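You operate a simulated robot arm through the tools that you are given. There is no shell and no other tool. Be economical: measure what you need, move in short steps, check, and stop when the job is done.

You are at the controls of a simulated two-armed robot. One attempt, no reset.

TASK
Pack the sandwich in the green lunch box, fit and clip its lid.
Fine: hold the lid down with one hand while you work the clip. Where these are worked on the way, their far stop is far enough and under half their travel is too little: clip of the green lunch box.
Where things are to end (x, y in the base frame): cheese sandwich within 0.03 m of [0.36, -0.13].

It is judged by the outcome, as a careful person would: the job done as asked, and still so three seconds after it is handed in. It fails if anything else is knocked over, pushed out of place, dropped, spilled or broken. Lids that push on must go on centred and level and be pressed home; caps that screw on are set level and turned clockwise until they are tight.

THE ROBOT
Two 7-joint arms with two-finger parallel grippers on one trunk, on a base that drives. Base frame: it is fixed to the floor where the robot stands at the start and does not move with it; the origin is under the middle of the robot, x ahead of it, y to its left, z up; the surface under the hand at the start is at about z = 0.75. Lengths are in m, angles in degrees, forces in N, time in s.
The left shoulder is at the start at [0.02, 0.113, 1.222], the right one opposite. With the tool pointing down near the work surface each hand reaches from about 0.1 to 0.58 m from the robot's upright axis, wherever it stands, measured 20 degrees to its own side. Places, roughly: clip of the green lunch box [0.3, 0, 0.8]; inside of the green lunch box [0.4, -0.1, 0.8]; lid of the green lunch box (18x13x4 cm) [0.2, -0.3, 0.8]; rim of the green lunch box [0.4, -0.1, 0.8]. Payload 1.57 kg a hand.
The TCP of each hand is the grasp point between the finger pads, 0.03 m short of the fingertips. In the tool frame z runs along the fingers and y along their closing line. The gripper opens to 0.08 m. The fingers are 0.017 m wide and 0.012 m thick; the gripper's body (0.04 by 0.082 m) begins 0.08 m behind the TCP.
Orientation is that of the tool frame in the base frame, as a unit quaternion [x, y, z, w]. With the fingers straight down and closing along the base's y, the tool's x points along the base's -x, its y along +y and its z along -z.

THE INTERFACE
- The arms move only by the tool servo_tool. It takes "left_increments", "right_increments" or both (then of equal length, played together; a hand with none holds still); each is a list of rows, each a list of 3 entries, a list of its own where there are three numbers: the shift along the tool's x, y, z in units of 30 mm (1.0 is 30 mm), then the turn, a rotation vector about the tool's x, y, z in units of 6 degrees (1.0 is 6 degrees), then the gripper command, from -1 (fully open) to 1 (shut), values between in proportion. In form: [[[x, y, z], [ax, ay, az], grip], ...]. A call has 1 to 12 rows; each row shifts and turns the commanded pose from where the row before left it, along the tool's axes as they then stand. A call with a number of a shift or a turn outside -1 to 1 is refused whole. Rows are played at 5 a second. More than 0.05 m and 8.6 degrees between two rows, or a gripper value outside its range, and nothing of the call is played. Where a pose cannot be reached the arm comes as near as it can. A force on the tool above 40 N (or 10 N above the force at the start of the call, whichever is more), or a blocked arm, ends the call early, and 0.2 s more pass. The fingers move at their own pace (about 0.045 m/s each) and stop on an object; they squeeze with about 36 N. The grip force told is the motor's: it shows also when the fingers shut on nothing. Time passes only in rows, and 0.2 s behind the last, so rows that do not move let the fingers close. It gives the time, the measured TCP pose, the force on the tool (base axes), the opening and the grip force at its end, in the units of the frame above (readings bear some noise), with the torque about the TCP (base axes, N m) and any sound that the robot's microphone picked up.
- Cameras (640 x 400 px; columns grow to the right, rows downward): "scene" is now at [0.0808, -0.0102, 1.3171]; the picture's right is [-0.15, -0.99, 0.00], its down [-0.82, 0.12, -0.56] and it looks along [0.56, -0.08, -0.83] (base axes); focal length 254 px, centre (320, 200). "left" rides on the left gripper at [0.072, 0.007, -0.122] in its tool frame; the picture's right is [-0.09, 1.00, 0.00], its down [-0.84, -0.08, -0.54] and it looks along [-0.54, -0.05, 0.84] (tool axes); focal length 238 px, centre (320, 200). "right" rides on the right gripper at [0.072, -0.007, -0.122] in its tool frame; the picture's right is [0.09, 1.00, 0.00], its down [-0.84, 0.08, -0.54] and it looks along [-0.54, 0.05, 0.84] (tool axes); focal length 238 px, centre (320, 200). There is no depth. A picture from a camera that has moved, and an enlarged one, comes with that camera's place and axes in the base frame and with its lens.
- get_image(camera): a new picture of that camera. The clock stands still meanwhile.
- move_column(by): slides the trunk up (or, below 0, down) by that many m; the arms and the scene camera ride with it, the base frame stays. It gives what a move gives, with no picture.
- drive_base(legs): drives the robot by 1 to 6 legs, each [ahead, left, turn to the left] in m, m and degrees, along the robot's own axes; the way and the turn of a leg run together, so that a leg with both is an arc; at most 1.5 m and 180 degrees a leg. The arms and the cameras ride along, it lands a little off, and it stops where it bumps. It gives what a move gives.
- turn_head(pan, tilt): turns the head with the scene camera to pan (to the left, within 80 degrees either way) and tilt (down, from -29 to 69), counted from straight ahead of the robot. It gives what a move gives.
- inspect(camera, box): a new picture of the part [left, top, right, bottom] of that camera's present view, enlarged. The clock stands still meanwhile.
- finish_job(): hands the job in; it is judged then, once.

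Work in short steps. Places have to be worked out from the pictures, the camera data and where the tool is seen: move nearer, look again, correct. Check each grasp and each placing, and mend what went wrong. You have 120 turns and 100 pictures in all, those below and enlarged ones among them. Open the grippers and draw the arms clear of the work before you hand the job in, unless the task says otherwise; then end with one line.

The tools are called by a JSON object that holds its "name" and its "arguments". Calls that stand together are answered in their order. servo_tool: Moves the arms, as the interface text tells. Its arguments: {"type":"object","properties":{"left_increments":{"type":"array","items":{"type":"array"}},"right_increments":{"type":"array","items":{"type":"array"}}},"required":[]} The other tools are called the same way: move_column (by) slides the trunk up or down; drive_base (legs) drives the base; turn_head (pan, tilt) turns the head that bears the scene camera; get_image (camera) takes a picture; inspect (camera, box) takes an enlarged picture of a part of a camera's view; finish_job () hands the job in.

At the start:

```text
time_s: 0.0
left_tcp_pos: [0.3907, 0.0901, 1.028]
left_tool_rot: [0.0, 1.0, -0.001, 0.0]
left_contact_force: [0.7, -0.7, -0.2]
left_wrist_torque: [0.01, -0.01, 0.03]
left_gripper_width: 0.08
left_grip_force: 0.2
right_tcp_pos: [0.3758, -0.2695, 1.0627]
right_tool_rot: [0.0, 1.0, 0.0, -0.001]
right_contact_force: [0.2, 0.4, -0.8]
right_wrist_torque: [0.0, 0.02, 0.02]
right_gripper_width: 0.0801
right_grip_force: 0.1
trunk travel left (down, up): [-0.275, 0.295]
robot x, y, heading: [0.0009, -0.0005, 0.2]
head pan, tilt: [-8.5, 55.8]
```

scene: 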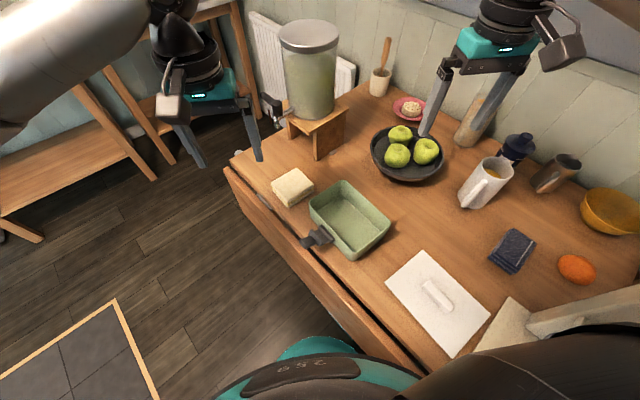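
right: 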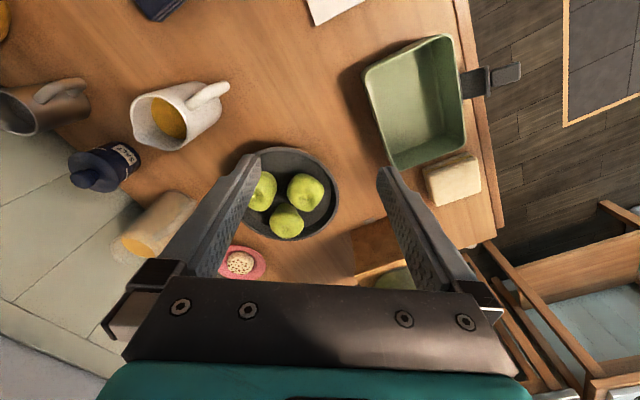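
left: 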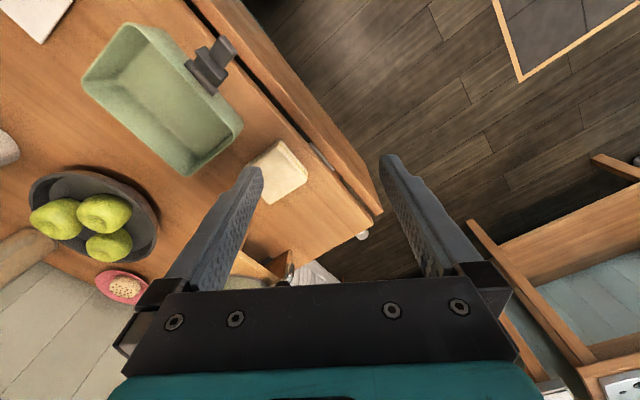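

I'll enlarge the scene around the box, the sandwich and the lid to work out where they are and which way they face.

{"name": "inspect", "arguments": {"camera": "scene", "box": [250, 150, 410, 270]}}

{"name": "inspect", "arguments": {"camera": "scene", "box": [360, 220, 540, 370]}}

{"name": "inspect", "arguments": {"camera": "left", "box": [60, 0, 320, 200]}}

```text
3.33 times, centred on (330, 210) of scene
camera zoom: at [0.0808, -0.0102, 1.3171], right [-0.15, -0.99, 0.0], down [-0.82, 0.12, -0.56], along [0.56, -0.08, -0.83], focal length 846 px, centre (287, 167)
```

zoom: 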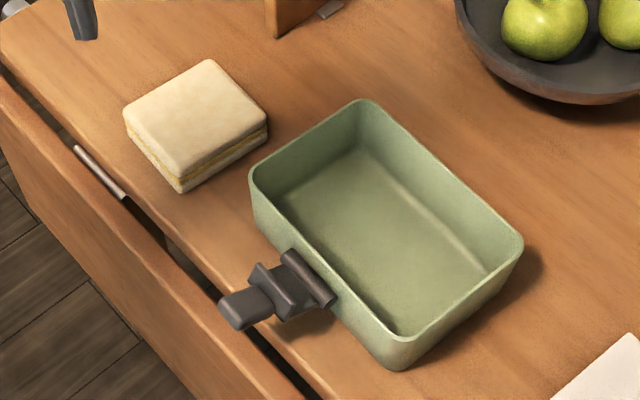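

```text
2.67 times, centred on (450, 295) of scene
camera zoom: at [0.0808, -0.0102, 1.3171], right [-0.15, -0.99, 0.0], down [-0.82, 0.12, -0.56], along [0.56, -0.08, -0.83], focal length 677 px, centre (-27, -53)
```

zoom: 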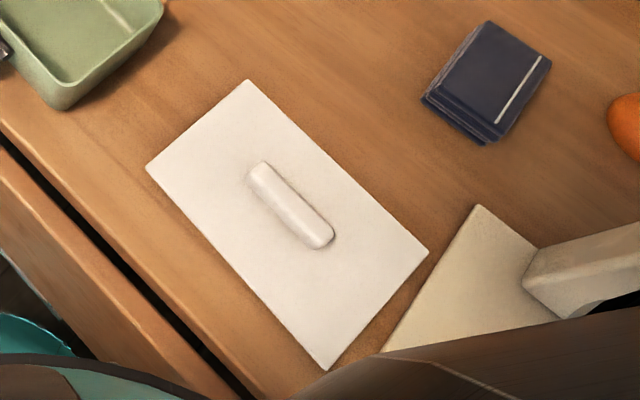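

```text
2.00 times, centred on (190, 100) of left
camera zoom: at [0.3171, 0.099, 1.1517], right [0.09, 1.0, 0.0], down [0.84, -0.08, 0.54], along [0.54, -0.05, -0.84], focal length 477 px, centre (580, 400)
```

zoom: 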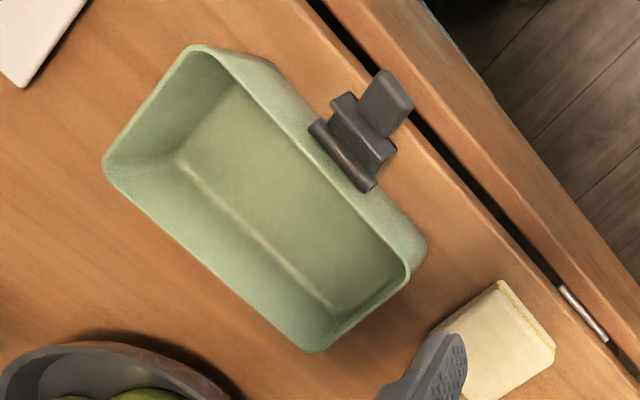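

Working from both views, the rim is at z≈0.82, centred near (0.37,-0.115), with its long axis about 30° from x. The sandwich is near (0.495,0.003), turned the same way and close to 8 cm wide. I'll bring the left hand above it, turned so it closes along the box's long axis, and look again.

{"name": "servo_tool", "arguments": {"left_increments": [[[-0.875, -0.725, 0.3], [0, 0, 0], -1], [[-0.875, -0.725, 0.3], [0, 0, 0], -1], [[-0.875, -0.725, 0.3], [0, 0, 0], -1], [[-0.875, -0.725, 0.3], [0, 0, 0], -1], [[0, 0, 0], [0, 0, 1], -1], [[0, 0, 0], [0, 0, 1], -1], [[0, 0, 0], [0, 0, 1], -1], [[0, 0, 0], [0, 0, 1], -1], [[0, 0, 0], [0, 0, 1], -1]]}}

{"name": "get_image", "arguments": {"camera": "left"}}

{"name": "get_image", "arguments": {"camera": "scene"}}

```text
time_s: 2.0
left_tcp_pos: [0.4937, 0.004, 0.9927]
left_tool_rot: [0.26, 0.966, -0.001, 0.0]
left_contact_force: [-1.1, 0.0, 0.6]
left_wrist_torque: [0.02, -0.02, 0.01]
left_gripper_width: 0.0802
left_grip_force: 0.1
right_tcp_pos: [0.3751, -0.2695, 1.0621]
right_tool_rot: [0.0, 1.0, 0.0, -0.001]
right_contact_force: [0.2, 0.3, -0.7]
right_wrist_torque: [0.03, -0.01, 0.01]
right_gripper_width: 0.0797
right_grip_force: 0.0
trunk travel left (down, up): [-0.275, 0.295]
robot x, y, heading: [0.0021, 0.0004, -0.1]
head pan, tilt: [-8.5, 55.8]
```

```text
93 pictures are left
camera left: at [0.4345, 0.0471, 1.1156], right [0.58, 0.81, 0.0], down [0.69, -0.49, 0.54], along [0.44, -0.31, -0.84], focal length 238 px, centre (320, 200)
```

left: 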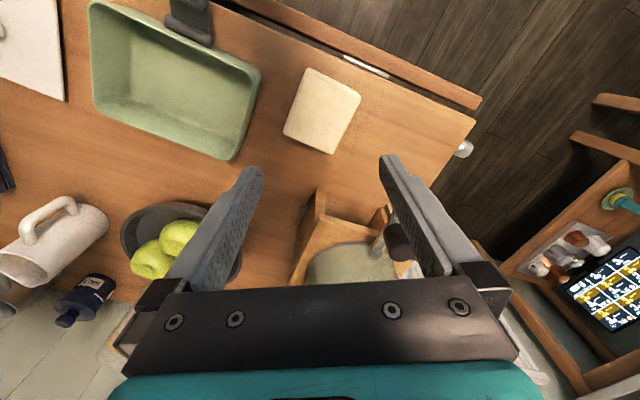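

```text
92 pictures are left
camera scene: at [0.0808, -0.0102, 1.3171], right [-0.15, -0.99, 0.0], down [-0.82, 0.12, -0.56], along [0.56, -0.08, -0.83], focal length 254 px, centre (320, 200)
```

scene: 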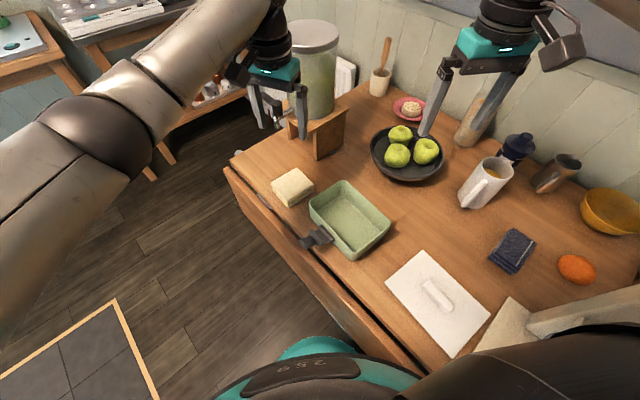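

The sandwich and clip are in this view, so I'll enlarge it to read the corners and work out the sandwich's size.

{"name": "inspect", "arguments": {"camera": "left", "box": [240, 40, 400, 170]}}

{"name": "inspect", "arguments": {"camera": "left", "box": [80, 0, 280, 160]}}

```text
3.08 times, centred on (320, 105) of left
camera zoom: at [0.4345, 0.0471, 1.1156], right [0.58, 0.81, 0.0], down [0.69, -0.49, 0.54], along [0.44, -0.31, -0.84], focal length 733 px, centre (320, 492)
```

zoom: 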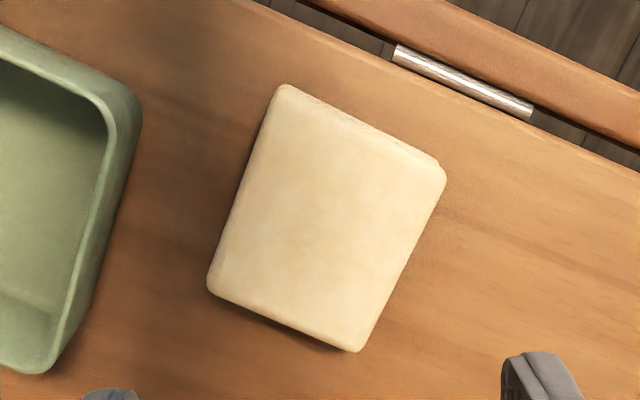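

```text
2.50 times, centred on (180, 80) of left
camera zoom: at [0.4345, 0.0471, 1.1156], right [0.58, 0.81, 0.0], down [0.69, -0.49, 0.54], along [0.44, -0.31, -0.84], focal length 596 px, centre (670, 500)
```

zoom: 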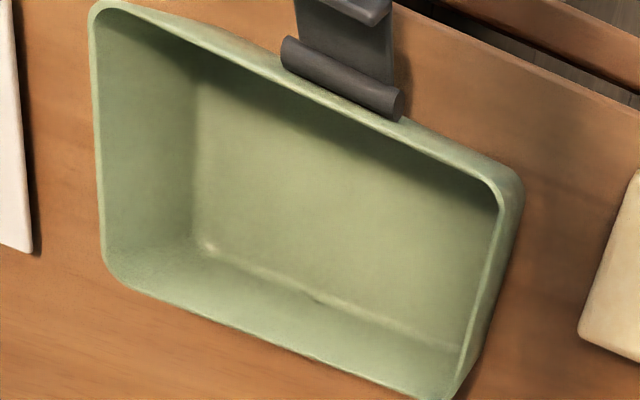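

The sandwich measures about 0.072 × 0.085 m, centred at (0.4966,0.0054), so the short side fits the gripper when it closes along the 30° line. I'll turn the last 30° and come down to just above it.

{"name": "servo_tool", "arguments": {"left_increments": [[[0, 0, 0], [0, 0, 1], -1], [[0, 0, 0], [0, 0, 1], -1], [[0, 0, 0], [0, 0, 1], -1], [[0, 0, 0], [0, 0, 1], -1], [[0, 0, 0], [0, 0, 1], -1], [[0, 0.1, 0.9], [0, 0, 0], -1], [[0, 0, 0.9], [0, 0, 0], -1], [[0, 0, 0.9], [0, 0, 0], -1], [[0, 0, 0.8], [0, 0, 0], -1], [[0, 0, 0.5], [0, 0, 0], -1]]}}

{"name": "get_image", "arguments": {"camera": "left"}}

{"name": "inspect", "arguments": {"camera": "scene", "box": [220, 90, 380, 210]}}

```text
time_s: 4.2
left_tcp_pos: [0.496, 0.0076, 0.8726]
left_tool_rot: [0.5, 0.866, 0.0, 0.001]
left_contact_force: [0.5, 0.4, -0.9]
left_wrist_torque: [0.0, 0.01, 0.0]
left_gripper_width: 0.0802
left_grip_force: 0.0
right_tcp_pos: [0.3765, -0.2685, 1.0621]
right_tool_rot: [0.0, 1.0, 0.0, 0.0]
right_contact_force: [0.3, -0.7, -0.1]
right_wrist_torque: [0.01, -0.02, 0.0]
right_gripper_width: 0.0799
right_grip_force: 0.0
trunk travel left (down, up): [-0.275, 0.295]
robot x, y, heading: [-0.0006, 0.0022, 0.1]
head pan, tilt: [-8.5, 55.8]
```

```text
89 pictures are left
camera left: at [0.4654, 0.0727, 0.9958], right [0.91, 0.42, 0.0], down [0.35, -0.76, 0.54], along [0.23, -0.49, -0.84], focal length 238 px, centre (320, 200)
```

left: 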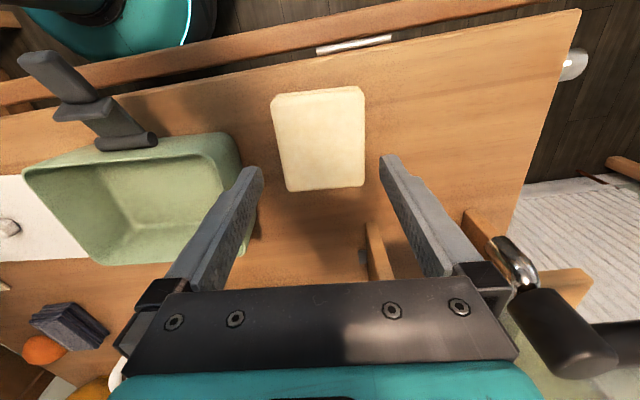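

```text
3.33 times, centred on (300, 150) of scene
camera zoom: at [0.0809, -0.0102, 1.3171], right [-0.15, -0.99, 0.0], down [-0.82, 0.12, -0.56], along [0.56, -0.08, -0.83], focal length 846 px, centre (387, 367)
```

zoom: 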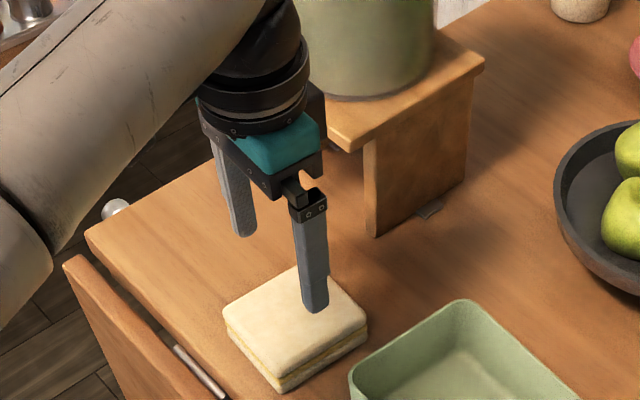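

Seen from here, the sandwich centre is (0.499,0.004) and the hand is almost on it, with about 3 mm to spare each side. I'll make a small correction and lower until the tips are just past the top edge, watching the force.

{"name": "servo_tool", "arguments": {"left_increments": [[[-0.15, 0.05, 0.6], [0, 0, 0], -1], [[0, 0, 0.6], [0, 0, 0], -1], [[0, 0, 0.4], [0, 0, 0], -1], [[0, 0, 0.4], [0, 0, 0], -1]]}}

{"name": "get_image", "arguments": {"camera": "left"}}

{"name": "inspect", "arguments": {"camera": "scene", "box": [240, 120, 360, 210]}}

```text
time_s: 5.2
left_tcp_pos: [0.5004, 0.002, 0.8123]
left_tool_rot: [0.5, 0.866, 0.0, 0.0]
left_contact_force: [0.0, -0.5, 0.1]
left_wrist_torque: [0.01, 0.0, 0.03]
left_gripper_width: 0.0799
left_grip_force: 0.0
right_tcp_pos: [0.3757, -0.269, 1.0629]
right_tool_rot: [0.0, 1.0, 0.0, -0.001]
right_contact_force: [-0.6, -0.1, -0.2]
right_wrist_torque: [-0.01, 0.02, 0.03]
right_gripper_width: 0.0801
right_grip_force: 0.1
trunk travel left (down, up): [-0.275, 0.295]
robot x, y, heading: [0.0012, 0.0012, -0.0]
head pan, tilt: [-8.5, 55.8]
```

```text
87 pictures are left
camera left: at [0.4691, 0.069, 0.9352], right [0.91, 0.42, 0.0], down [0.35, -0.76, 0.54], along [0.23, -0.49, -0.84], focal length 238 px, centre (320, 200)
```

left: 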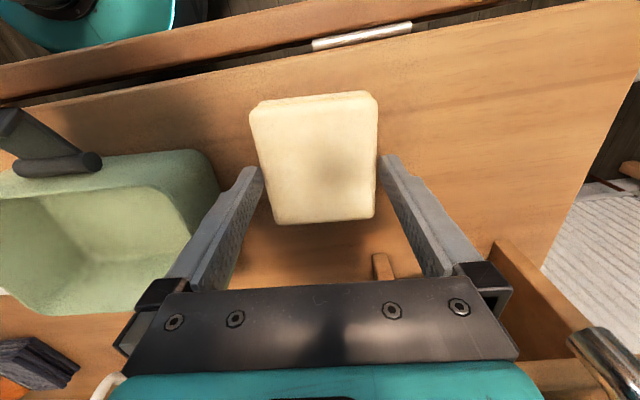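

```text
4.44 times, centred on (300, 165) of scene
camera zoom: at [0.0809, -0.0102, 1.3171], right [-0.15, -0.99, 0.0], down [-0.82, 0.12, -0.56], along [0.56, -0.08, -0.83], focal length 1128 px, centre (409, 356)
```

zoom: 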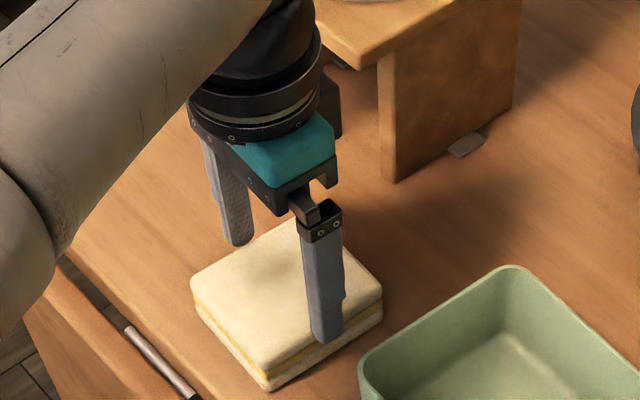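

The sandwich lies centred between the fingers, about 75 mm across, and there's no contact. I'll go down to grasp height and close.

{"name": "servo_tool", "arguments": {"left_increments": [[[0, 0, 0.3], [0, 0, 0], -1], [[0, 0, 0.3], [0, 0, 0], -1], [[0, 0, 0.25], [0, 0, 0], -1], [[0, 0, 0], [0, 0, 0], 1], [[0, 0, 0], [0, 0, 0], 1], [[0, 0, 0], [0, 0, 0], 1]]}}

{"name": "get_image", "arguments": {"camera": "left"}}

```text
time_s: 6.6
left_tcp_pos: [0.5008, 0.0033, 0.7871]
left_tool_rot: [0.499, 0.867, 0.0, 0.0]
left_contact_force: [0.5, -0.2, 0.1]
left_wrist_torque: [0.0, -0.01, 0.02]
left_gripper_width: 0.0673
left_grip_force: 33.3
right_tcp_pos: [0.3757, -0.2694, 1.0617]
right_tool_rot: [0.0, 1.0, 0.0, -0.001]
right_contact_force: [-0.2, -0.1, 0.2]
right_wrist_torque: [0.01, 0.0, -0.03]
right_gripper_width: 0.08
right_grip_force: 0.0
trunk travel left (down, up): [-0.275, 0.295]
robot x, y, heading: [-0.0012, 0.0013, -0.2]
head pan, tilt: [-8.5, 55.8]
```

```text
85 pictures are left
camera left: at [0.4696, 0.0688, 0.9102], right [0.91, 0.42, 0.0], down [0.35, -0.76, 0.54], along [0.23, -0.49, -0.84], focal length 238 px, centre (320, 200)
```

left: 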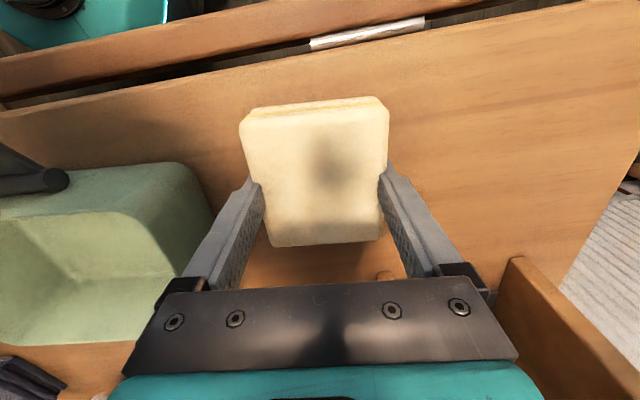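

The grip is holding at 67 mm. I'll lift it and look, to see where the sandwich sits in the hand.

{"name": "servo_tool", "arguments": {"left_increments": [[[0, 0, -0.5], [0, 0, 0], 1], [[0, 0, -0.9], [0, 0, 0], 1], [[0, 0, -0.9], [0, 0, 0], 1], [[0, 0, -0.9], [0, 0, 0], 1], [[0, 0, -0.7], [0, 0, 0], 1], [[0, 0, 0], [0, 0, 0], 1]]}}

{"name": "get_image", "arguments": {"camera": "left"}}

{"name": "inspect", "arguments": {"camera": "scene", "box": [230, 90, 390, 210]}}

```text
time_s: 8.0
left_tcp_pos: [0.5023, 0.0027, 0.9039]
left_tool_rot: [0.5, 0.866, -0.001, 0.0]
left_contact_force: [-0.5, -0.4, -0.7]
left_wrist_torque: [0.02, 0.0, -0.01]
left_gripper_width: 0.0673
left_grip_force: 35.6
right_tcp_pos: [0.3757, -0.2698, 1.0612]
right_tool_rot: [0.0, 1.0, 0.001, 0.0]
right_contact_force: [-0.1, 1.0, -0.6]
right_wrist_torque: [0.02, 0.0, 0.02]
right_gripper_width: 0.0801
right_grip_force: 0.1
trunk travel left (down, up): [-0.275, 0.295]
robot x, y, heading: [0.001, 0.0, 0.0]
head pan, tilt: [-8.5, 55.8]
```

```text
84 pictures are left
camera left: at [0.4704, 0.0688, 1.027], right [0.91, 0.42, 0.0], down [0.35, -0.76, 0.54], along [0.23, -0.49, -0.84], focal length 238 px, centre (320, 200)
```

left: 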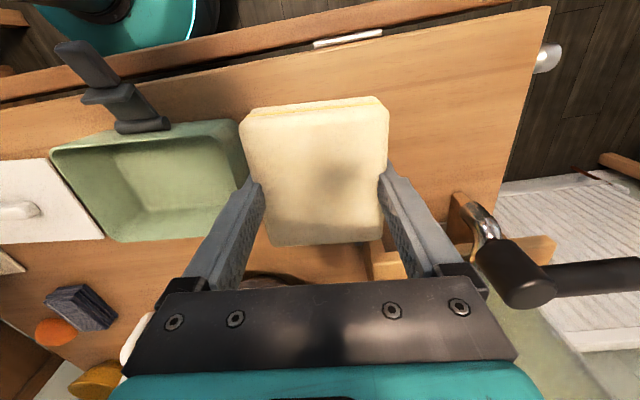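

```text
3.33 times, centred on (310, 150) of scene
camera zoom: at [0.0809, -0.0102, 1.3171], right [-0.15, -0.99, 0.0], down [-0.82, 0.12, -0.56], along [0.56, -0.08, -0.83], focal length 846 px, centre (353, 367)
```

zoom: 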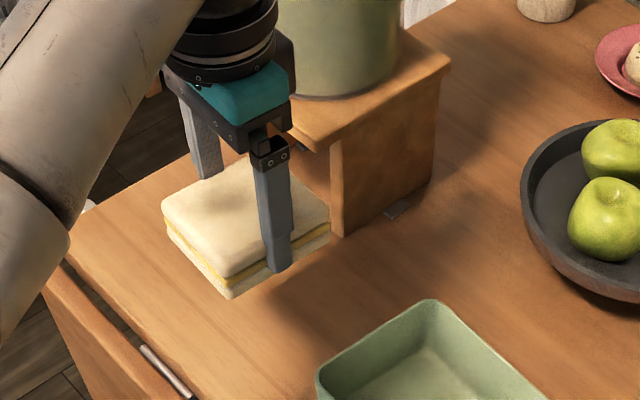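

I want a tighter view of how the sandwich sits in the fingers before placing it.

{"name": "inspect", "arguments": {"camera": "left", "box": [220, 80, 420, 270]}}

{"name": "inspect", "arguments": {"camera": "scene", "box": [260, 120, 330, 172]}}

```text
2.11 times, centred on (320, 175) of left
camera zoom: at [0.4704, 0.0688, 1.027], right [0.91, 0.42, 0.0], down [0.35, -0.76, 0.54], along [0.23, -0.49, -0.84], focal length 502 px, centre (320, 253)
```

zoom: 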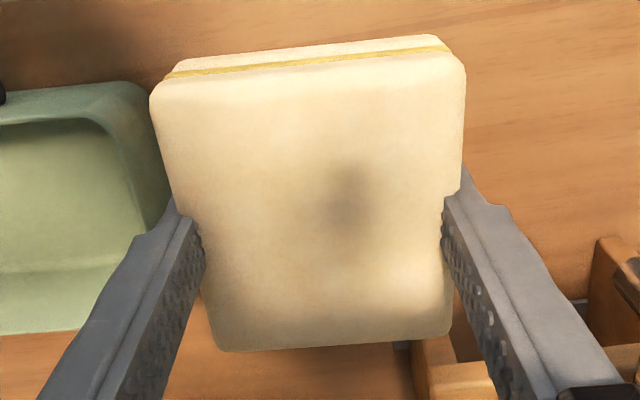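

```text
7.69 times, centred on (295, 146) of scene
camera zoom: at [0.0809, -0.0102, 1.3171], right [-0.15, -0.99, 0.0], down [-0.82, 0.12, -0.56], along [0.56, -0.08, -0.83], focal length 1952 px, centre (512, 615)
```

zoom: 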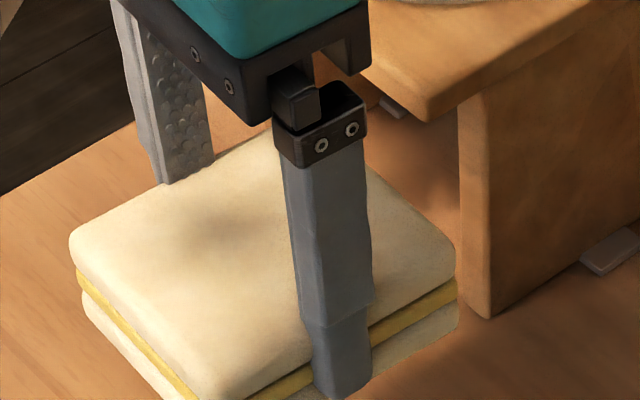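

From the zoom, the sandwich is centred in the fingers and level. I'll carry it over the box to about (0.361,-0.121) at this height and check the alignment.

{"name": "servo_tool", "arguments": {"left_increments": [[[-0.151, -0.77, -0.2], [0, 0, 0], 1], [[-0.151, -0.77, 0], [0, 0, 0], 1], [[-0.151, -0.77, 0], [0, 0, 0], 1], [[-0.151, -0.77, 0], [0, 0, 0], 1], [[-0.151, -0.77, 0], [0, 0, 0], 1], [[-0.151, -0.77, 0], [0, 0, 0], 1], [[-0.151, -0.77, 0], [0, 0, 0], 1], [[-0.151, -0.77, 0], [0, 0, 0], 1], [[0, 0, 0], [0, 0, 0], 1]]}}

{"name": "get_image", "arguments": {"camera": "left"}}

{"name": "inspect", "arguments": {"camera": "scene", "box": [270, 140, 430, 270]}}

```text
time_s: 10.0
left_tcp_pos: [0.3598, -0.1196, 0.9107]
left_tool_rot: [0.5, 0.866, 0.0, 0.0]
left_contact_force: [-0.4, 0.1, -1.0]
left_wrist_torque: [0.02, 0.01, -0.02]
left_gripper_width: 0.0671
left_grip_force: 36.5
right_tcp_pos: [0.3762, -0.27, 1.062]
right_tool_rot: [0.0, 1.0, 0.001, -0.001]
right_contact_force: [-0.1, -0.9, 0.7]
right_wrist_torque: [0.0, -0.02, -0.02]
right_gripper_width: 0.0799
right_grip_force: 0.0
trunk travel left (down, up): [-0.275, 0.295]
robot x, y, heading: [0.0027, -0.0006, 0.2]
head pan, tilt: [-8.5, 55.8]
```

```text
80 pictures are left
camera left: at [0.3276, -0.0539, 1.0337], right [0.91, 0.42, 0.0], down [0.35, -0.76, 0.54], along [0.23, -0.49, -0.84], focal length 238 px, centre (320, 200)
```

left: 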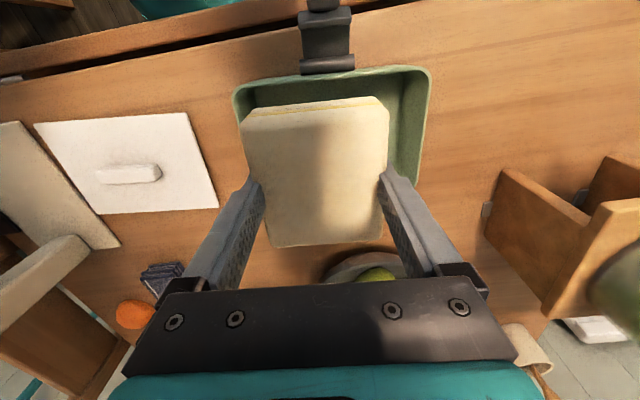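

```text
3.08 times, centred on (350, 205) of scene
camera zoom: at [0.0809, -0.0101, 1.3171], right [-0.15, -0.99, 0.0], down [-0.82, 0.12, -0.56], along [0.56, -0.08, -0.83], focal length 781 px, centre (228, 185)
```

zoom: 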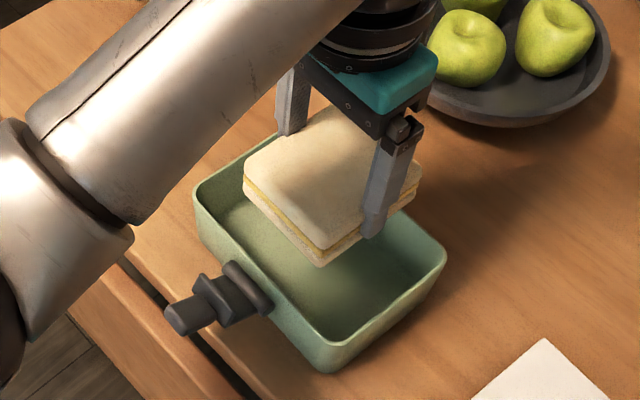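

The box is where I worked it out to be, and the sandwich is over its inside, about 12 mm toward the near end as planned. I'll move it 5 mm perpendicular to the box's long axis and lower it in.

{"name": "servo_tool", "arguments": {"left_increments": [[[-0.15, 0, 0.5], [0, 0, 0], 1], [[0, 0, 0.7], [0, 0, 0], 1], [[0, 0, 0.7], [0, 0, 0], 1], [[0, 0, 0.6], [0, 0, 0], 1], [[0, 0, 0.5], [0, 0, 0], 1], [[0, 0, 0.4], [0, 0, 0], 1]]}}

{"name": "get_image", "arguments": {"camera": "left"}}

{"name": "inspect", "arguments": {"camera": "scene", "box": [270, 140, 430, 270]}}

```text
time_s: 11.4
left_tcp_pos: [0.3604, -0.1248, 0.8077]
left_tool_rot: [0.5, 0.866, 0.0, 0.0]
left_contact_force: [0.9, 0.1, -1.0]
left_wrist_torque: [-0.01, 0.01, 0.02]
left_gripper_width: 0.0671
left_grip_force: 35.7
right_tcp_pos: [0.3769, -0.2702, 1.0616]
right_tool_rot: [0.0, 1.0, -0.001, 0.0]
right_contact_force: [-0.2, 0.5, 0.5]
right_wrist_torque: [-0.01, 0.02, 0.0]
right_gripper_width: 0.0801
right_grip_force: 0.1
trunk travel left (down, up): [-0.275, 0.295]
robot x, y, heading: [0.0028, -0.0013, -0.2]
head pan, tilt: [-8.5, 55.8]
```

```text
78 pictures are left
camera left: at [0.3292, -0.0584, 0.931], right [0.91, 0.42, 0.0], down [0.35, -0.76, 0.54], along [0.23, -0.49, -0.84], focal length 238 px, centre (320, 200)
```

left: 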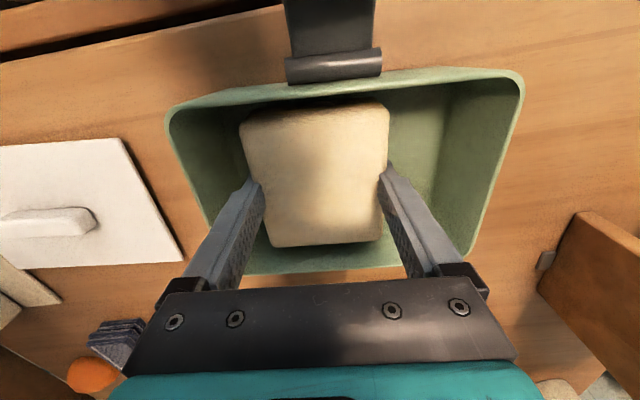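

```text
3.08 times, centred on (350, 205) of scene
camera zoom: at [0.0809, -0.0102, 1.3171], right [-0.15, -0.99, 0.0], down [-0.82, 0.12, -0.56], along [0.56, -0.08, -0.83], focal length 781 px, centre (228, 185)
```

zoom: 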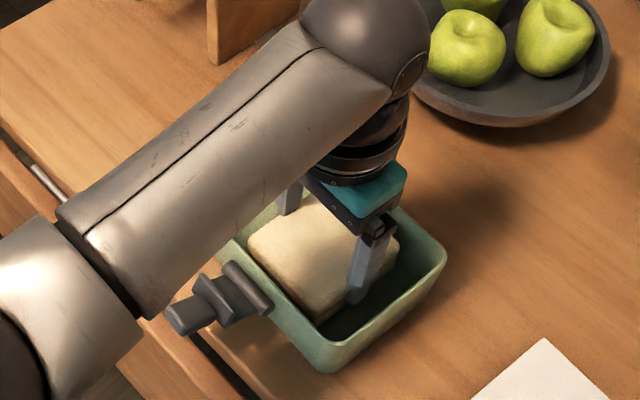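

It's going in without touching anything. I'll lower it slowly and watch for the floor.

{"name": "servo_tool", "arguments": {"left_increments": [[[0, 0, 0.2], [0, 0, 0], 1], [[0, 0, 0.15], [0, 0, 0], 1], [[0, 0, 0.1], [0, 0, 0], 1], [[0, 0, 0], [0, 0, 0], 1]]}}

```text
time_s: 12.4
left_tcp_pos: [0.3625, -0.1224, 0.7951]
left_tool_rot: [0.499, 0.867, 0.001, 0.0]
left_contact_force: [0.9, -0.7, -0.9]
left_wrist_torque: [0.01, 0.01, -0.03]
left_gripper_width: 0.0671
left_grip_force: 35.6
right_tcp_pos: [0.3763, -0.2701, 1.0618]
right_tool_rot: [0.0, 1.0, 0.0, 0.001]
right_contact_force: [-0.3, -0.3, 0.5]
right_wrist_torque: [0.0, -0.01, -0.01]
right_gripper_width: 0.08
right_grip_force: 0.1
trunk travel left (down, up): [-0.275, 0.295]
robot x, y, heading: [-0.0038, 0.0026, -0.1]
head pan, tilt: [-8.5, 55.8]
```

Still no contact at 0.795, so I'll go down in small steps.

{"name": "servo_tool", "arguments": {"left_increments": [[[0, 0, 0.1], [0, 0, 0], 1], [[0, 0, 0.1], [0, 0, 0], 1], [[0, 0, 0], [0, 0, 0], 1]]}}

```text
time_s: 13.2
left_tcp_pos: [0.3643, -0.1208, 0.7909]
left_tool_rot: [0.499, 0.867, 0.003, 0.003]
left_contact_force: [-6.7, -3.4, 33.2]
left_wrist_torque: [-0.13, 0.85, 0.06]
left_gripper_width: 0.0672
left_grip_force: 36.6
right_tcp_pos: [0.3736, -0.2698, 1.0638]
right_tool_rot: [0.0, 1.0, -0.001, 0.002]
right_contact_force: [0.7, 0.0, 0.4]
right_wrist_torque: [0.0, 0.0, 0.01]
right_gripper_width: 0.0799
right_grip_force: 0.0
trunk travel left (down, up): [-0.275, 0.295]
robot x, y, heading: [0.0047, 0.0036, -0.1]
head pan, tilt: [-8.5, 55.8]
```

The sandwich is on the box floor. I'll ease off, open and withdraw straight up.

{"name": "servo_tool", "arguments": {"left_increments": [[[0, 0, -0.08], [0, 0, 0], 1], [[0, 0, 0], [0, 0, 0], -1], [[0, 0, 0], [0, 0, 0], -1], [[0, 0, -0.3], [0, 0, 0], -1], [[0, 0, -0.6], [0, 0, 0], -1], [[0, 0, -0.9], [0, 0, 0], -1], [[0, 0, -0.9], [0, 0, 0], -1], [[0, 0, -0.9], [0, 0, 0], -1]]}}

{"name": "get_image", "arguments": {"camera": "left"}}

```text
time_s: 15.0
left_tcp_pos: [0.3626, -0.1202, 0.8976]
left_tool_rot: [0.497, 0.868, 0.003, -0.003]
left_contact_force: [0.6, 0.7, 0.1]
left_wrist_torque: [0.0, 0.0, 0.0]
left_gripper_width: 0.0803
left_grip_force: 0.0
right_tcp_pos: [0.3764, -0.2704, 1.0623]
right_tool_rot: [0.0, 1.0, -0.001, 0.0]
right_contact_force: [-0.1, -0.8, 0.0]
right_wrist_torque: [-0.01, -0.04, 0.01]
right_gripper_width: 0.0799
right_grip_force: 0.1
trunk travel left (down, up): [-0.275, 0.295]
robot x, y, heading: [-0.0012, -0.0005, -0.1]
head pan, tilt: [-8.5, 55.8]
```

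```text
76 pictures are left
camera left: at [0.331, -0.0551, 1.0208], right [0.91, 0.42, 0.0], down [0.36, -0.77, 0.54], along [0.23, -0.48, -0.84], focal length 238 px, centre (320, 200)
```

left: 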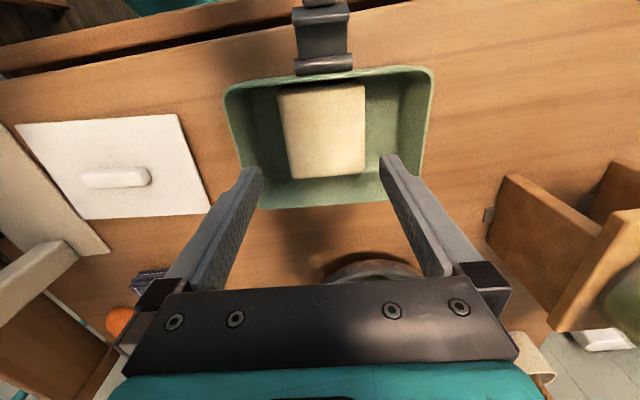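

The sandwich lies flat inside the box. Next I'll draw the left hand back toward the clip side to study the clip, and bring the right hand over toward the lid handle (0.172,-0.265), turning it to about 28.7°.

{"name": "servo_tool", "arguments": {"left_increments": [[[0.5, 0, -0.5], [0, 0, 0], -1], [[0.7, 0, -0.5], [0, 0, 0], -1], [[0.8, 0, -0.2], [0, 0, 0], -1], [[0.8, 0, 0], [0, 0, 0], -1], [[0.8, 0, 0], [0, 0, 0], -1], [[0.8, 0, 0], [0, 0, 0], -1], [[0, 0, 0], [0, 0, 0], -1], [[0, 0, 0], [0, 0, 0], -1], [[0, 0, 0], [0, 0, 0], -1], [[0, 0, 0], [0, 0, 0], -1], [[0, 0, 0], [0, 0, 0], -1], [[0, 0, 0], [0, 0, 0], -1]], "right_increments": [[[0.85, 0, 0], [0, 0, 0], -1], [[0.85, 0, 0], [0, 0, 0], -1], [[0.85, 0, 0], [0, 0, 0], -1], [[0.85, 0, 0], [0, 0, 0], -1], [[0.85, 0, 0], [0, 0, 0], -1], [[0.85, 0, 0], [0, 0, 0], -1], [[0.85, 0.15, 0], [0, 0, 0], -1], [[0.85, 0, 0.6], [0, 0, -0.95], -1], [[0, 0, 0.8], [0, 0, -0.96], -1], [[0, 0, 0.8], [0, 0, -0.96], -1], [[0, 0, 0.8], [0, 0, -0.95], -1], [[0, 0, 0.6], [0, 0, -0.95], -1]]}}

{"name": "get_image", "arguments": {"camera": "left"}}

{"name": "get_image", "arguments": {"camera": "right"}}

```text
time_s: 17.6
left_tcp_pos: [0.2959, -0.0096, 0.9331]
left_tool_rot: [0.5, 0.866, 0.0, 0.0]
left_contact_force: [-0.6, 0.4, -0.5]
left_wrist_torque: [0.03, 0.0, 0.03]
left_gripper_width: 0.0799
left_grip_force: 0.1
right_tcp_pos: [0.2188, -0.2898, 0.9642]
right_tool_rot: [-0.248, 0.969, 0.0, 0.0]
right_contact_force: [-0.6, 0.3, -0.4]
right_wrist_torque: [0.02, -0.02, 0.01]
right_gripper_width: 0.0798
right_grip_force: 0.1
right hand out of reach, approached as far as the arm can: row 7, 8, 9
trunk travel left (down, up): [-0.275, 0.295]
robot x, y, heading: [0.0005, 0.003, 0.3]
head pan, tilt: [-8.5, 55.8]
```

```text
75 pictures are left
camera left: at [0.2644, 0.0563, 1.0576], right [0.91, 0.42, 0.0], down [0.35, -0.76, 0.54], along [0.23, -0.49, -0.84], focal length 238 px, centre (320, 200)
```

left: 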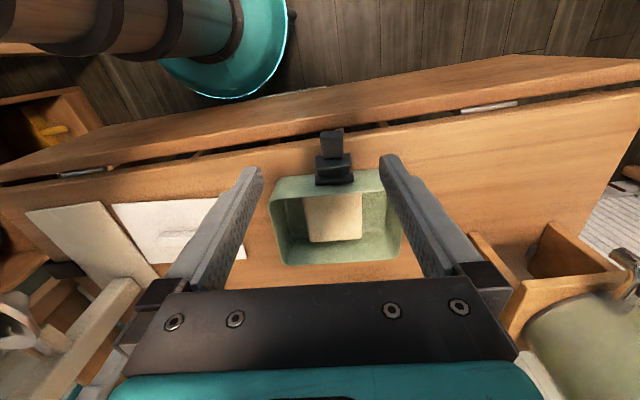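

```text
74 pictures are left
camera right: at [0.1605, -0.3301, 1.0878], right [-0.56, 0.83, 0.0], down [0.7, 0.47, 0.54], along [0.45, 0.3, -0.84], focal length 238 px, centre (320, 200)
```

right: 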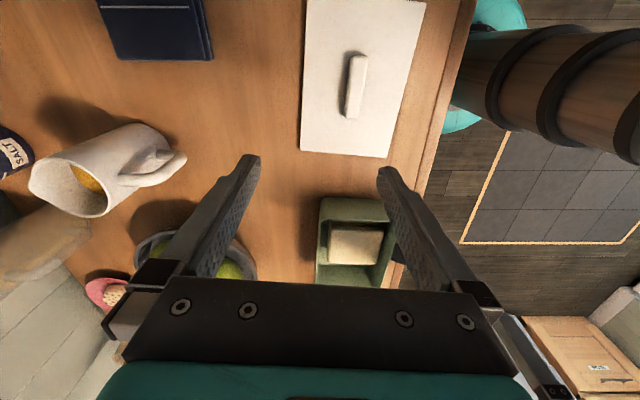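

The right hand fell a little short, and should reach better lower down. I'll enlarge the clip and step the right hand down and toward the handle.

{"name": "servo_tool", "arguments": {"right_increments": [[[0.1, 0.1, 0.7], [0, 0, 0], -1], [[0.2, 0.3, 0.7], [0, 0, 0], -1], [[0.3, 0.4, 0.3], [0, 0, 0], -1], [[0.3, 0.4, 0.1], [0, 0, 0], -1], [[0.2, 0.2, 0], [0, 0, 0], -1]]}}

{"name": "get_image", "arguments": {"camera": "right"}}

{"name": "inspect", "arguments": {"camera": "left", "box": [260, 110, 410, 220]}}

{"name": "inspect", "arguments": {"camera": "scene", "box": [295, 190, 375, 250]}}

```text
time_s: 18.8
left_tcp_pos: [0.2956, -0.0092, 0.9343]
left_tool_rot: [0.5, 0.866, 0.0, 0.0]
left_contact_force: [0.1, -0.1, 0.6]
left_wrist_torque: [-0.03, 0.0, 0.01]
left_gripper_width: 0.0799
left_grip_force: 0.2
right_tcp_pos: [0.1913, -0.2803, 0.8996]
right_tool_rot: [-0.247, 0.969, 0.0, -0.002]
right_contact_force: [-0.4, 0.3, -0.3]
right_wrist_torque: [-0.01, 0.01, 0.03]
right_gripper_width: 0.0798
right_grip_force: 0.1
right hand out of reach, approached as far as the arm can: row 3, 4, 5
trunk travel left (down, up): [-0.275, 0.295]
robot x, y, heading: [-0.0023, -0.0002, 0.1]
head pan, tilt: [-8.5, 55.8]
```

```text
73 pictures are left
camera right: at [0.132, -0.3207, 1.0213], right [-0.56, 0.83, 0.0], down [0.7, 0.47, 0.54], along [0.45, 0.3, -0.84], focal length 238 px, centre (320, 200)
```

right: 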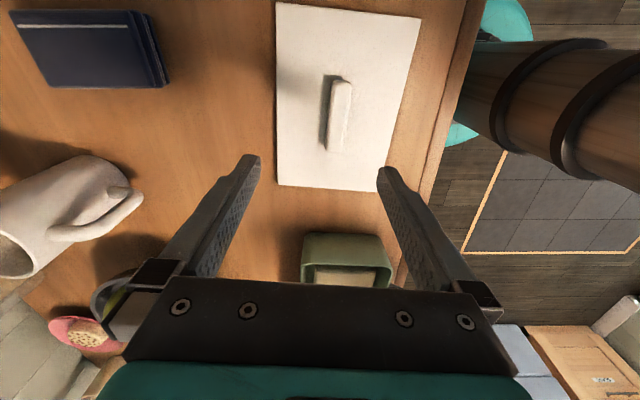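

```text
3.64 times, centred on (335, 165) of left
camera zoom: at [0.2643, 0.0563, 1.0576], right [0.91, 0.42, 0.0], down [0.35, -0.76, 0.54], along [0.23, -0.49, -0.84], focal length 867 px, centre (266, 327)
```

zoom: 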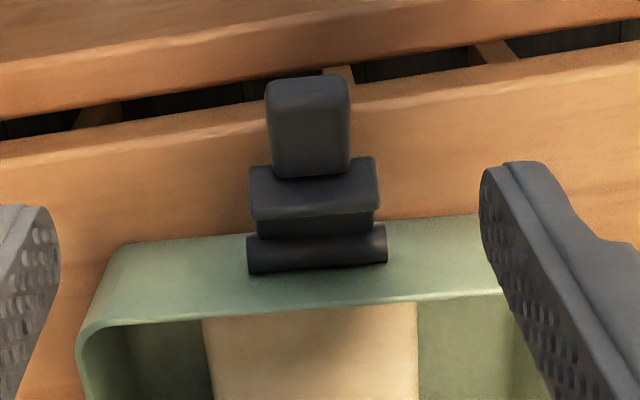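

```text
6.67 times, centred on (335, 220) of scene
camera zoom: at [0.0808, -0.0102, 1.3171], right [-0.15, -0.99, 0.0], down [-0.82, 0.12, -0.56], along [0.56, -0.08, -0.83], focal length 1692 px, centre (220, 67)
```

zoom: 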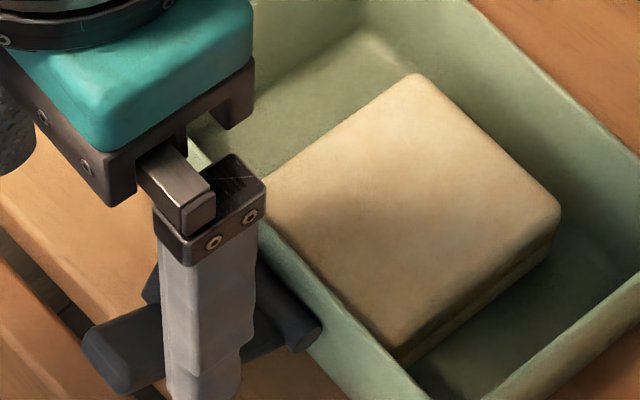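

The clip is a hinged latch on the side wall: a barrel just under the rim, a hook bar, and a thumb tab now lying out flat. It should swing up so the hook comes over the lid edge. The lid is too close in for the right arm, so I'll raise that hand, bring it forward, and drive the base back about 0.12 m.

{"name": "servo_tool", "arguments": {"right_increments": [[[-0.6, -0.3, -0.8], [0, 0, 0], -1], [[-0.9, -0.4, -0.8], [0, 0, 0], -1], [[-0.9, -0.4, -0.6], [0, 0, 0], -1], [[-0.9, -0.4, 0], [0, 0, 0], -1]], "left_increments": [[[0, 0, -0.8], [0, 0, 0], -1], [[0, 0, -0.8], [0, 0, 0], -1], [[0, 0, -0.4], [0, 0, 0], -1], [[0, 0, 0], [0, 0, 0], -1]]}}

{"name": "drive_base", "arguments": {"legs": [[-0.12, 0, 0]]}}

{"name": "get_image", "arguments": {"camera": "scene"}}

```text
time_s: 19.8
left_tcp_pos: [0.2961, -0.0105, 0.9956]
left_tool_rot: [0.5, 0.866, -0.001, 0.0]
left_contact_force: [-0.1, -0.4, -0.1]
left_wrist_torque: [-0.01, -0.02, -0.01]
left_gripper_width: 0.0799
left_grip_force: 0.0
right_tcp_pos: [0.2991, -0.2735, 0.9653]
right_tool_rot: [-0.247, 0.969, 0.001, -0.001]
right_contact_force: [0.1, 0.5, -0.2]
right_wrist_torque: [0.01, -0.03, -0.01]
right_gripper_width: 0.0798
right_grip_force: 0.1
trunk travel left (down, up): [-0.275, 0.295]
robot x, y, heading: [0.0018, -0.0001, 0.2]
head pan, tilt: [-8.5, 55.8]
```

```text
time_s: 21.0
left_tcp_pos: [0.1757, -0.0098, 0.9958]
left_tool_rot: [0.5, 0.866, 0.0, 0.0]
left_contact_force: [-0.1, 0.3, 0.0]
left_wrist_torque: [-0.02, 0.02, 0.01]
left_gripper_width: 0.08
left_grip_force: 0.2
right_tcp_pos: [0.1811, -0.2729, 0.9654]
right_tool_rot: [-0.247, 0.969, 0.0, 0.0]
right_contact_force: [0.2, 0.7, -0.5]
right_wrist_torque: [0.0, -0.03, 0.01]
right_gripper_width: 0.0794
right_grip_force: 0.0
trunk travel left (down, up): [-0.275, 0.295]
robot x, y, heading: [-0.1203, -0.0003, -0.1]
head pan, tilt: [-8.5, 55.8]
```

```text
70 pictures are left
camera scene: at [-0.0389, -0.0102, 1.3172], right [-0.15, -0.99, 0.0], down [-0.82, 0.12, -0.56], along [0.56, -0.08, -0.83], focal length 254 px, centre (320, 200)
```

scene: 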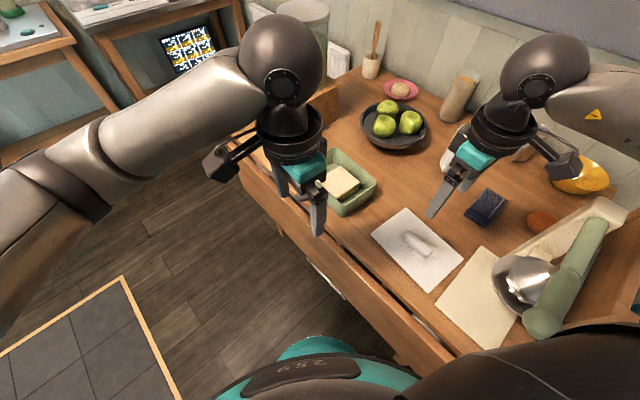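

The right hand is above the lid, with the handle near (0.174,-0.270). I'll lower toward it and look.

{"name": "servo_tool", "arguments": {"right_increments": [[[0.15, 0.2, 0.8], [0, 0, 0], -1], [[0, 0, 0.8], [0, 0, 0], -1], [[0, 0, 0.8], [0, 0, 0], -1], [[0, 0, 0.7], [0, 0, 0], -1]]}}

{"name": "get_image", "arguments": {"camera": "right"}}

{"name": "inspect", "arguments": {"camera": "scene", "box": [350, 180, 490, 300]}}

```text
time_s: 22.0
left_tcp_pos: [0.1766, -0.0097, 0.9949]
left_tool_rot: [0.5, 0.866, 0.0, 0.0]
left_contact_force: [0.5, 0.1, -0.3]
left_wrist_torque: [0.02, 0.01, -0.01]
left_gripper_width: 0.08
left_grip_force: 0.0
right_tcp_pos: [0.174, -0.2699, 0.8719]
right_tool_rot: [-0.247, 0.969, 0.0, 0.0]
right_contact_force: [-0.6, -0.4, -0.8]
right_wrist_torque: [0.01, 0.01, 0.0]
right_gripper_width: 0.0797
right_grip_force: 0.1
trunk travel left (down, up): [-0.275, 0.295]
robot x, y, heading: [-0.1175, -0.0027, 0.0]
head pan, tilt: [-8.5, 55.8]
```

```text
69 pictures are left
camera right: at [0.1154, -0.3097, 0.994], right [-0.56, 0.83, 0.0], down [0.7, 0.47, 0.54], along [0.45, 0.3, -0.84], focal length 238 px, centre (320, 200)
```

right: 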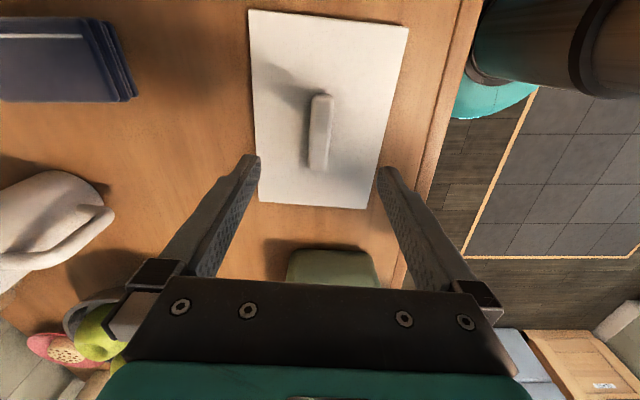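

```text
3.33 times, centred on (420, 240) of scene
camera zoom: at [-0.0379, -0.0102, 1.3171], right [-0.15, -0.99, 0.0], down [-0.82, 0.12, -0.56], along [0.56, -0.08, -0.83], focal length 846 px, centre (-13, 67)
```

zoom: 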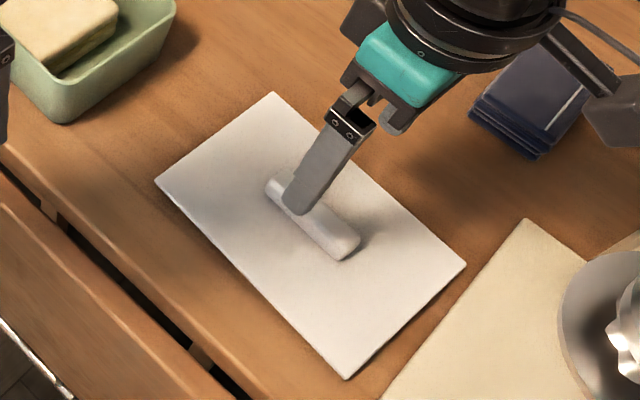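

The fingers straddle the handle, whose centre is about 6 mm toward tool +x. I'll shift, lower, and look again before closing.

{"name": "servo_tool", "arguments": {"right_increments": [[[0.2, 0.03, 0.6], [0, 0, 0], -1], [[0, 0, 0.6], [0, 0, 0], -1], [[0, 0, 0.5], [0, 0, 0], -1], [[0, 0, 0.3], [0, 0, 0], -1], [[0, 0, 0], [0, 0, 0], -1]]}}

{"name": "get_image", "arguments": {"camera": "right"}}

{"name": "inspect", "arguments": {"camera": "scene", "box": [370, 190, 470, 275]}}

```text
time_s: 23.2
left_tcp_pos: [0.177, -0.0095, 0.9953]
left_tool_rot: [0.5, 0.866, 0.0, 0.0]
left_contact_force: [-0.7, 0.0, 0.7]
left_wrist_torque: [0.0, -0.02, 0.0]
left_gripper_width: 0.0797
left_grip_force: 0.0
right_tcp_pos: [0.169, -0.2723, 0.8108]
right_tool_rot: [-0.246, 0.969, 0.0, -0.001]
right_contact_force: [-0.4, 0.4, 0.1]
right_wrist_torque: [0.06, 0.0, -0.03]
right_gripper_width: 0.0799
right_grip_force: 0.0
trunk travel left (down, up): [-0.275, 0.295]
robot x, y, heading: [-0.1241, 0.0007, -0.1]
head pan, tilt: [-8.5, 55.8]
```

```text
67 pictures are left
camera right: at [0.109, -0.3124, 0.9335], right [-0.56, 0.83, 0.0], down [0.7, 0.47, 0.54], along [0.45, 0.3, -0.84], focal length 238 px, centre (320, 200)
```

right: 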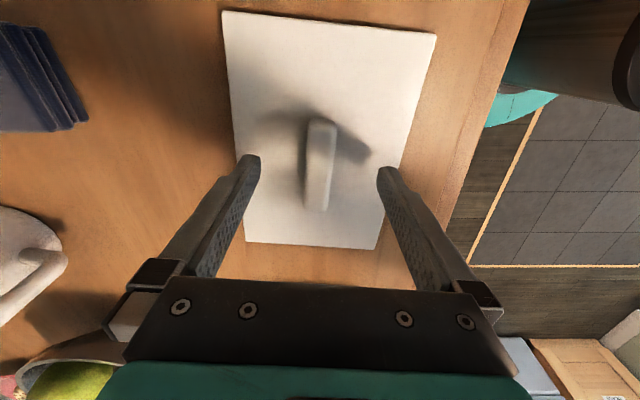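

```text
4.71 times, centred on (420, 232) of scene
camera zoom: at [-0.038, -0.0102, 1.3171], right [-0.15, -0.99, 0.0], down [-0.82, 0.12, -0.56], along [0.56, -0.08, -0.83], focal length 1194 px, centre (-151, 47)
```

zoom: 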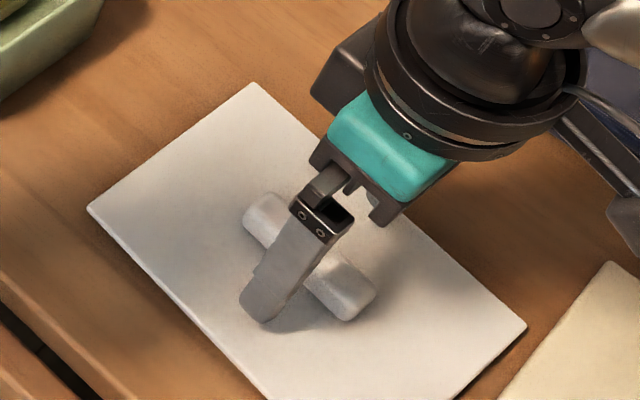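

The lid measures 0.18 × 0.13 m and is centred on the tool to within a few mm and 1°. I'll lower about 15 mm and close on the handle.

{"name": "servo_tool", "arguments": {"right_increments": [[[0, 0, 0.3], [0, 0, 0], -1], [[0, 0, 0.2], [0, 0, 0], -1], [[0, 0, 0], [0, 0, 0], 1], [[0, 0, 0], [0, 0, 0], 1], [[0, 0, 0], [0, 0, 0], 1], [[0, 0, 0], [0, 0, 0], 1], [[0, 0, 0], [0, 0, 0], 1]]}}

```text
time_s: 24.8
left_tcp_pos: [0.1771, -0.0091, 0.9957]
left_tool_rot: [0.5, 0.866, 0.001, 0.0]
left_contact_force: [-0.5, 0.4, -0.3]
left_wrist_torque: [-0.02, 0.02, -0.03]
left_gripper_width: 0.0801
left_grip_force: 0.1
right_tcp_pos: [0.1677, -0.2712, 0.797]
right_tool_rot: [-0.247, 0.969, 0.0, 0.0]
right_contact_force: [0.2, -0.3, -0.3]
right_wrist_torque: [-0.05, 0.03, 0.03]
right_gripper_width: 0.0195
right_grip_force: 26.4
trunk travel left (down, up): [-0.275, 0.295]
robot x, y, heading: [-0.1226, -0.0009, -0.0]
head pan, tilt: [-8.5, 55.8]
```

The fingers have stopped on the handle at about 19.5 mm. I'll lift it and look.

{"name": "servo_tool", "arguments": {"right_increments": [[[0, 0, 0], [0, 0, 0], 1], [[0, 0, -0.3], [0, 0, 0], 1], [[0, 0, -0.7], [0, 0, 0], 1], [[0, 0, -0.9], [0, 0, 0], 1], [[0, 0, -0.9], [0, 0, 0], 1], [[0, 0, -0.7], [0, 0, 0], 1], [[0, 0, 0], [0, 0, 0], 1]]}}

{"name": "get_image", "arguments": {"camera": "right"}}

{"name": "get_image", "arguments": {"camera": "scene"}}

```text
time_s: 26.4
left_tcp_pos: [0.1773, -0.0103, 0.9954]
left_tool_rot: [0.5, 0.866, 0.0, 0.0]
left_contact_force: [0.0, -0.4, 0.3]
left_wrist_torque: [0.0, -0.01, -0.03]
left_gripper_width: 0.0801
left_grip_force: 0.1
right_tcp_pos: [0.167, -0.2714, 0.9008]
right_tool_rot: [-0.247, 0.969, 0.0, 0.0]
right_contact_force: [0.4, -0.1, -0.6]
right_wrist_torque: [-0.01, -0.02, 0.0]
right_gripper_width: 0.019
right_grip_force: 33.5
trunk travel left (down, up): [-0.275, 0.295]
robot x, y, heading: [-0.1197, 0.0031, -0.1]
head pan, tilt: [-8.5, 55.8]
```

```text
65 pictures are left
camera right: at [0.1085, -0.3116, 1.0235], right [-0.56, 0.83, 0.0], down [0.7, 0.47, 0.54], along [0.45, 0.3, -0.84], focal length 238 px, centre (320, 200)
```

right: 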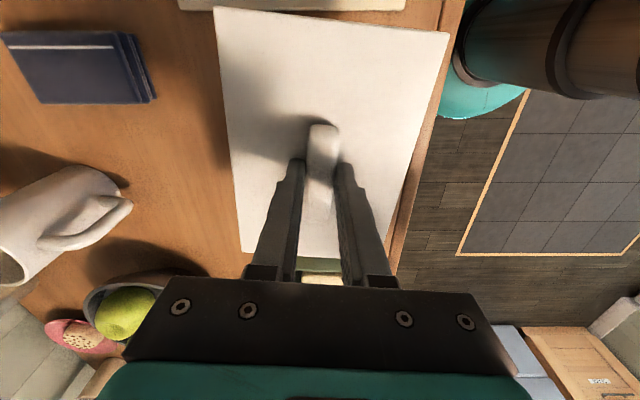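

```text
64 pictures are left
camera scene: at [-0.0379, -0.0102, 1.3171], right [-0.15, -0.99, 0.0], down [-0.82, 0.12, -0.56], along [0.56, -0.08, -0.83], focal length 254 px, centre (320, 200)
```

scene: 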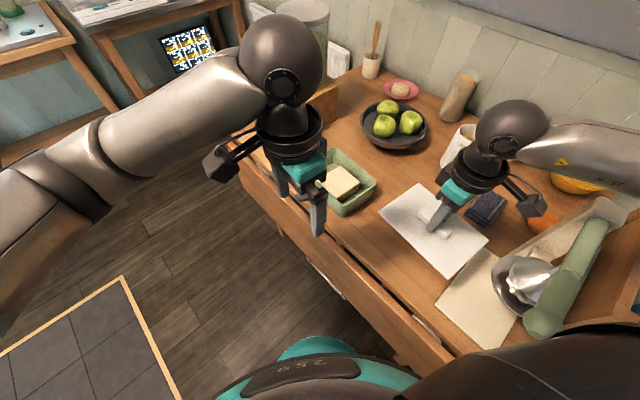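

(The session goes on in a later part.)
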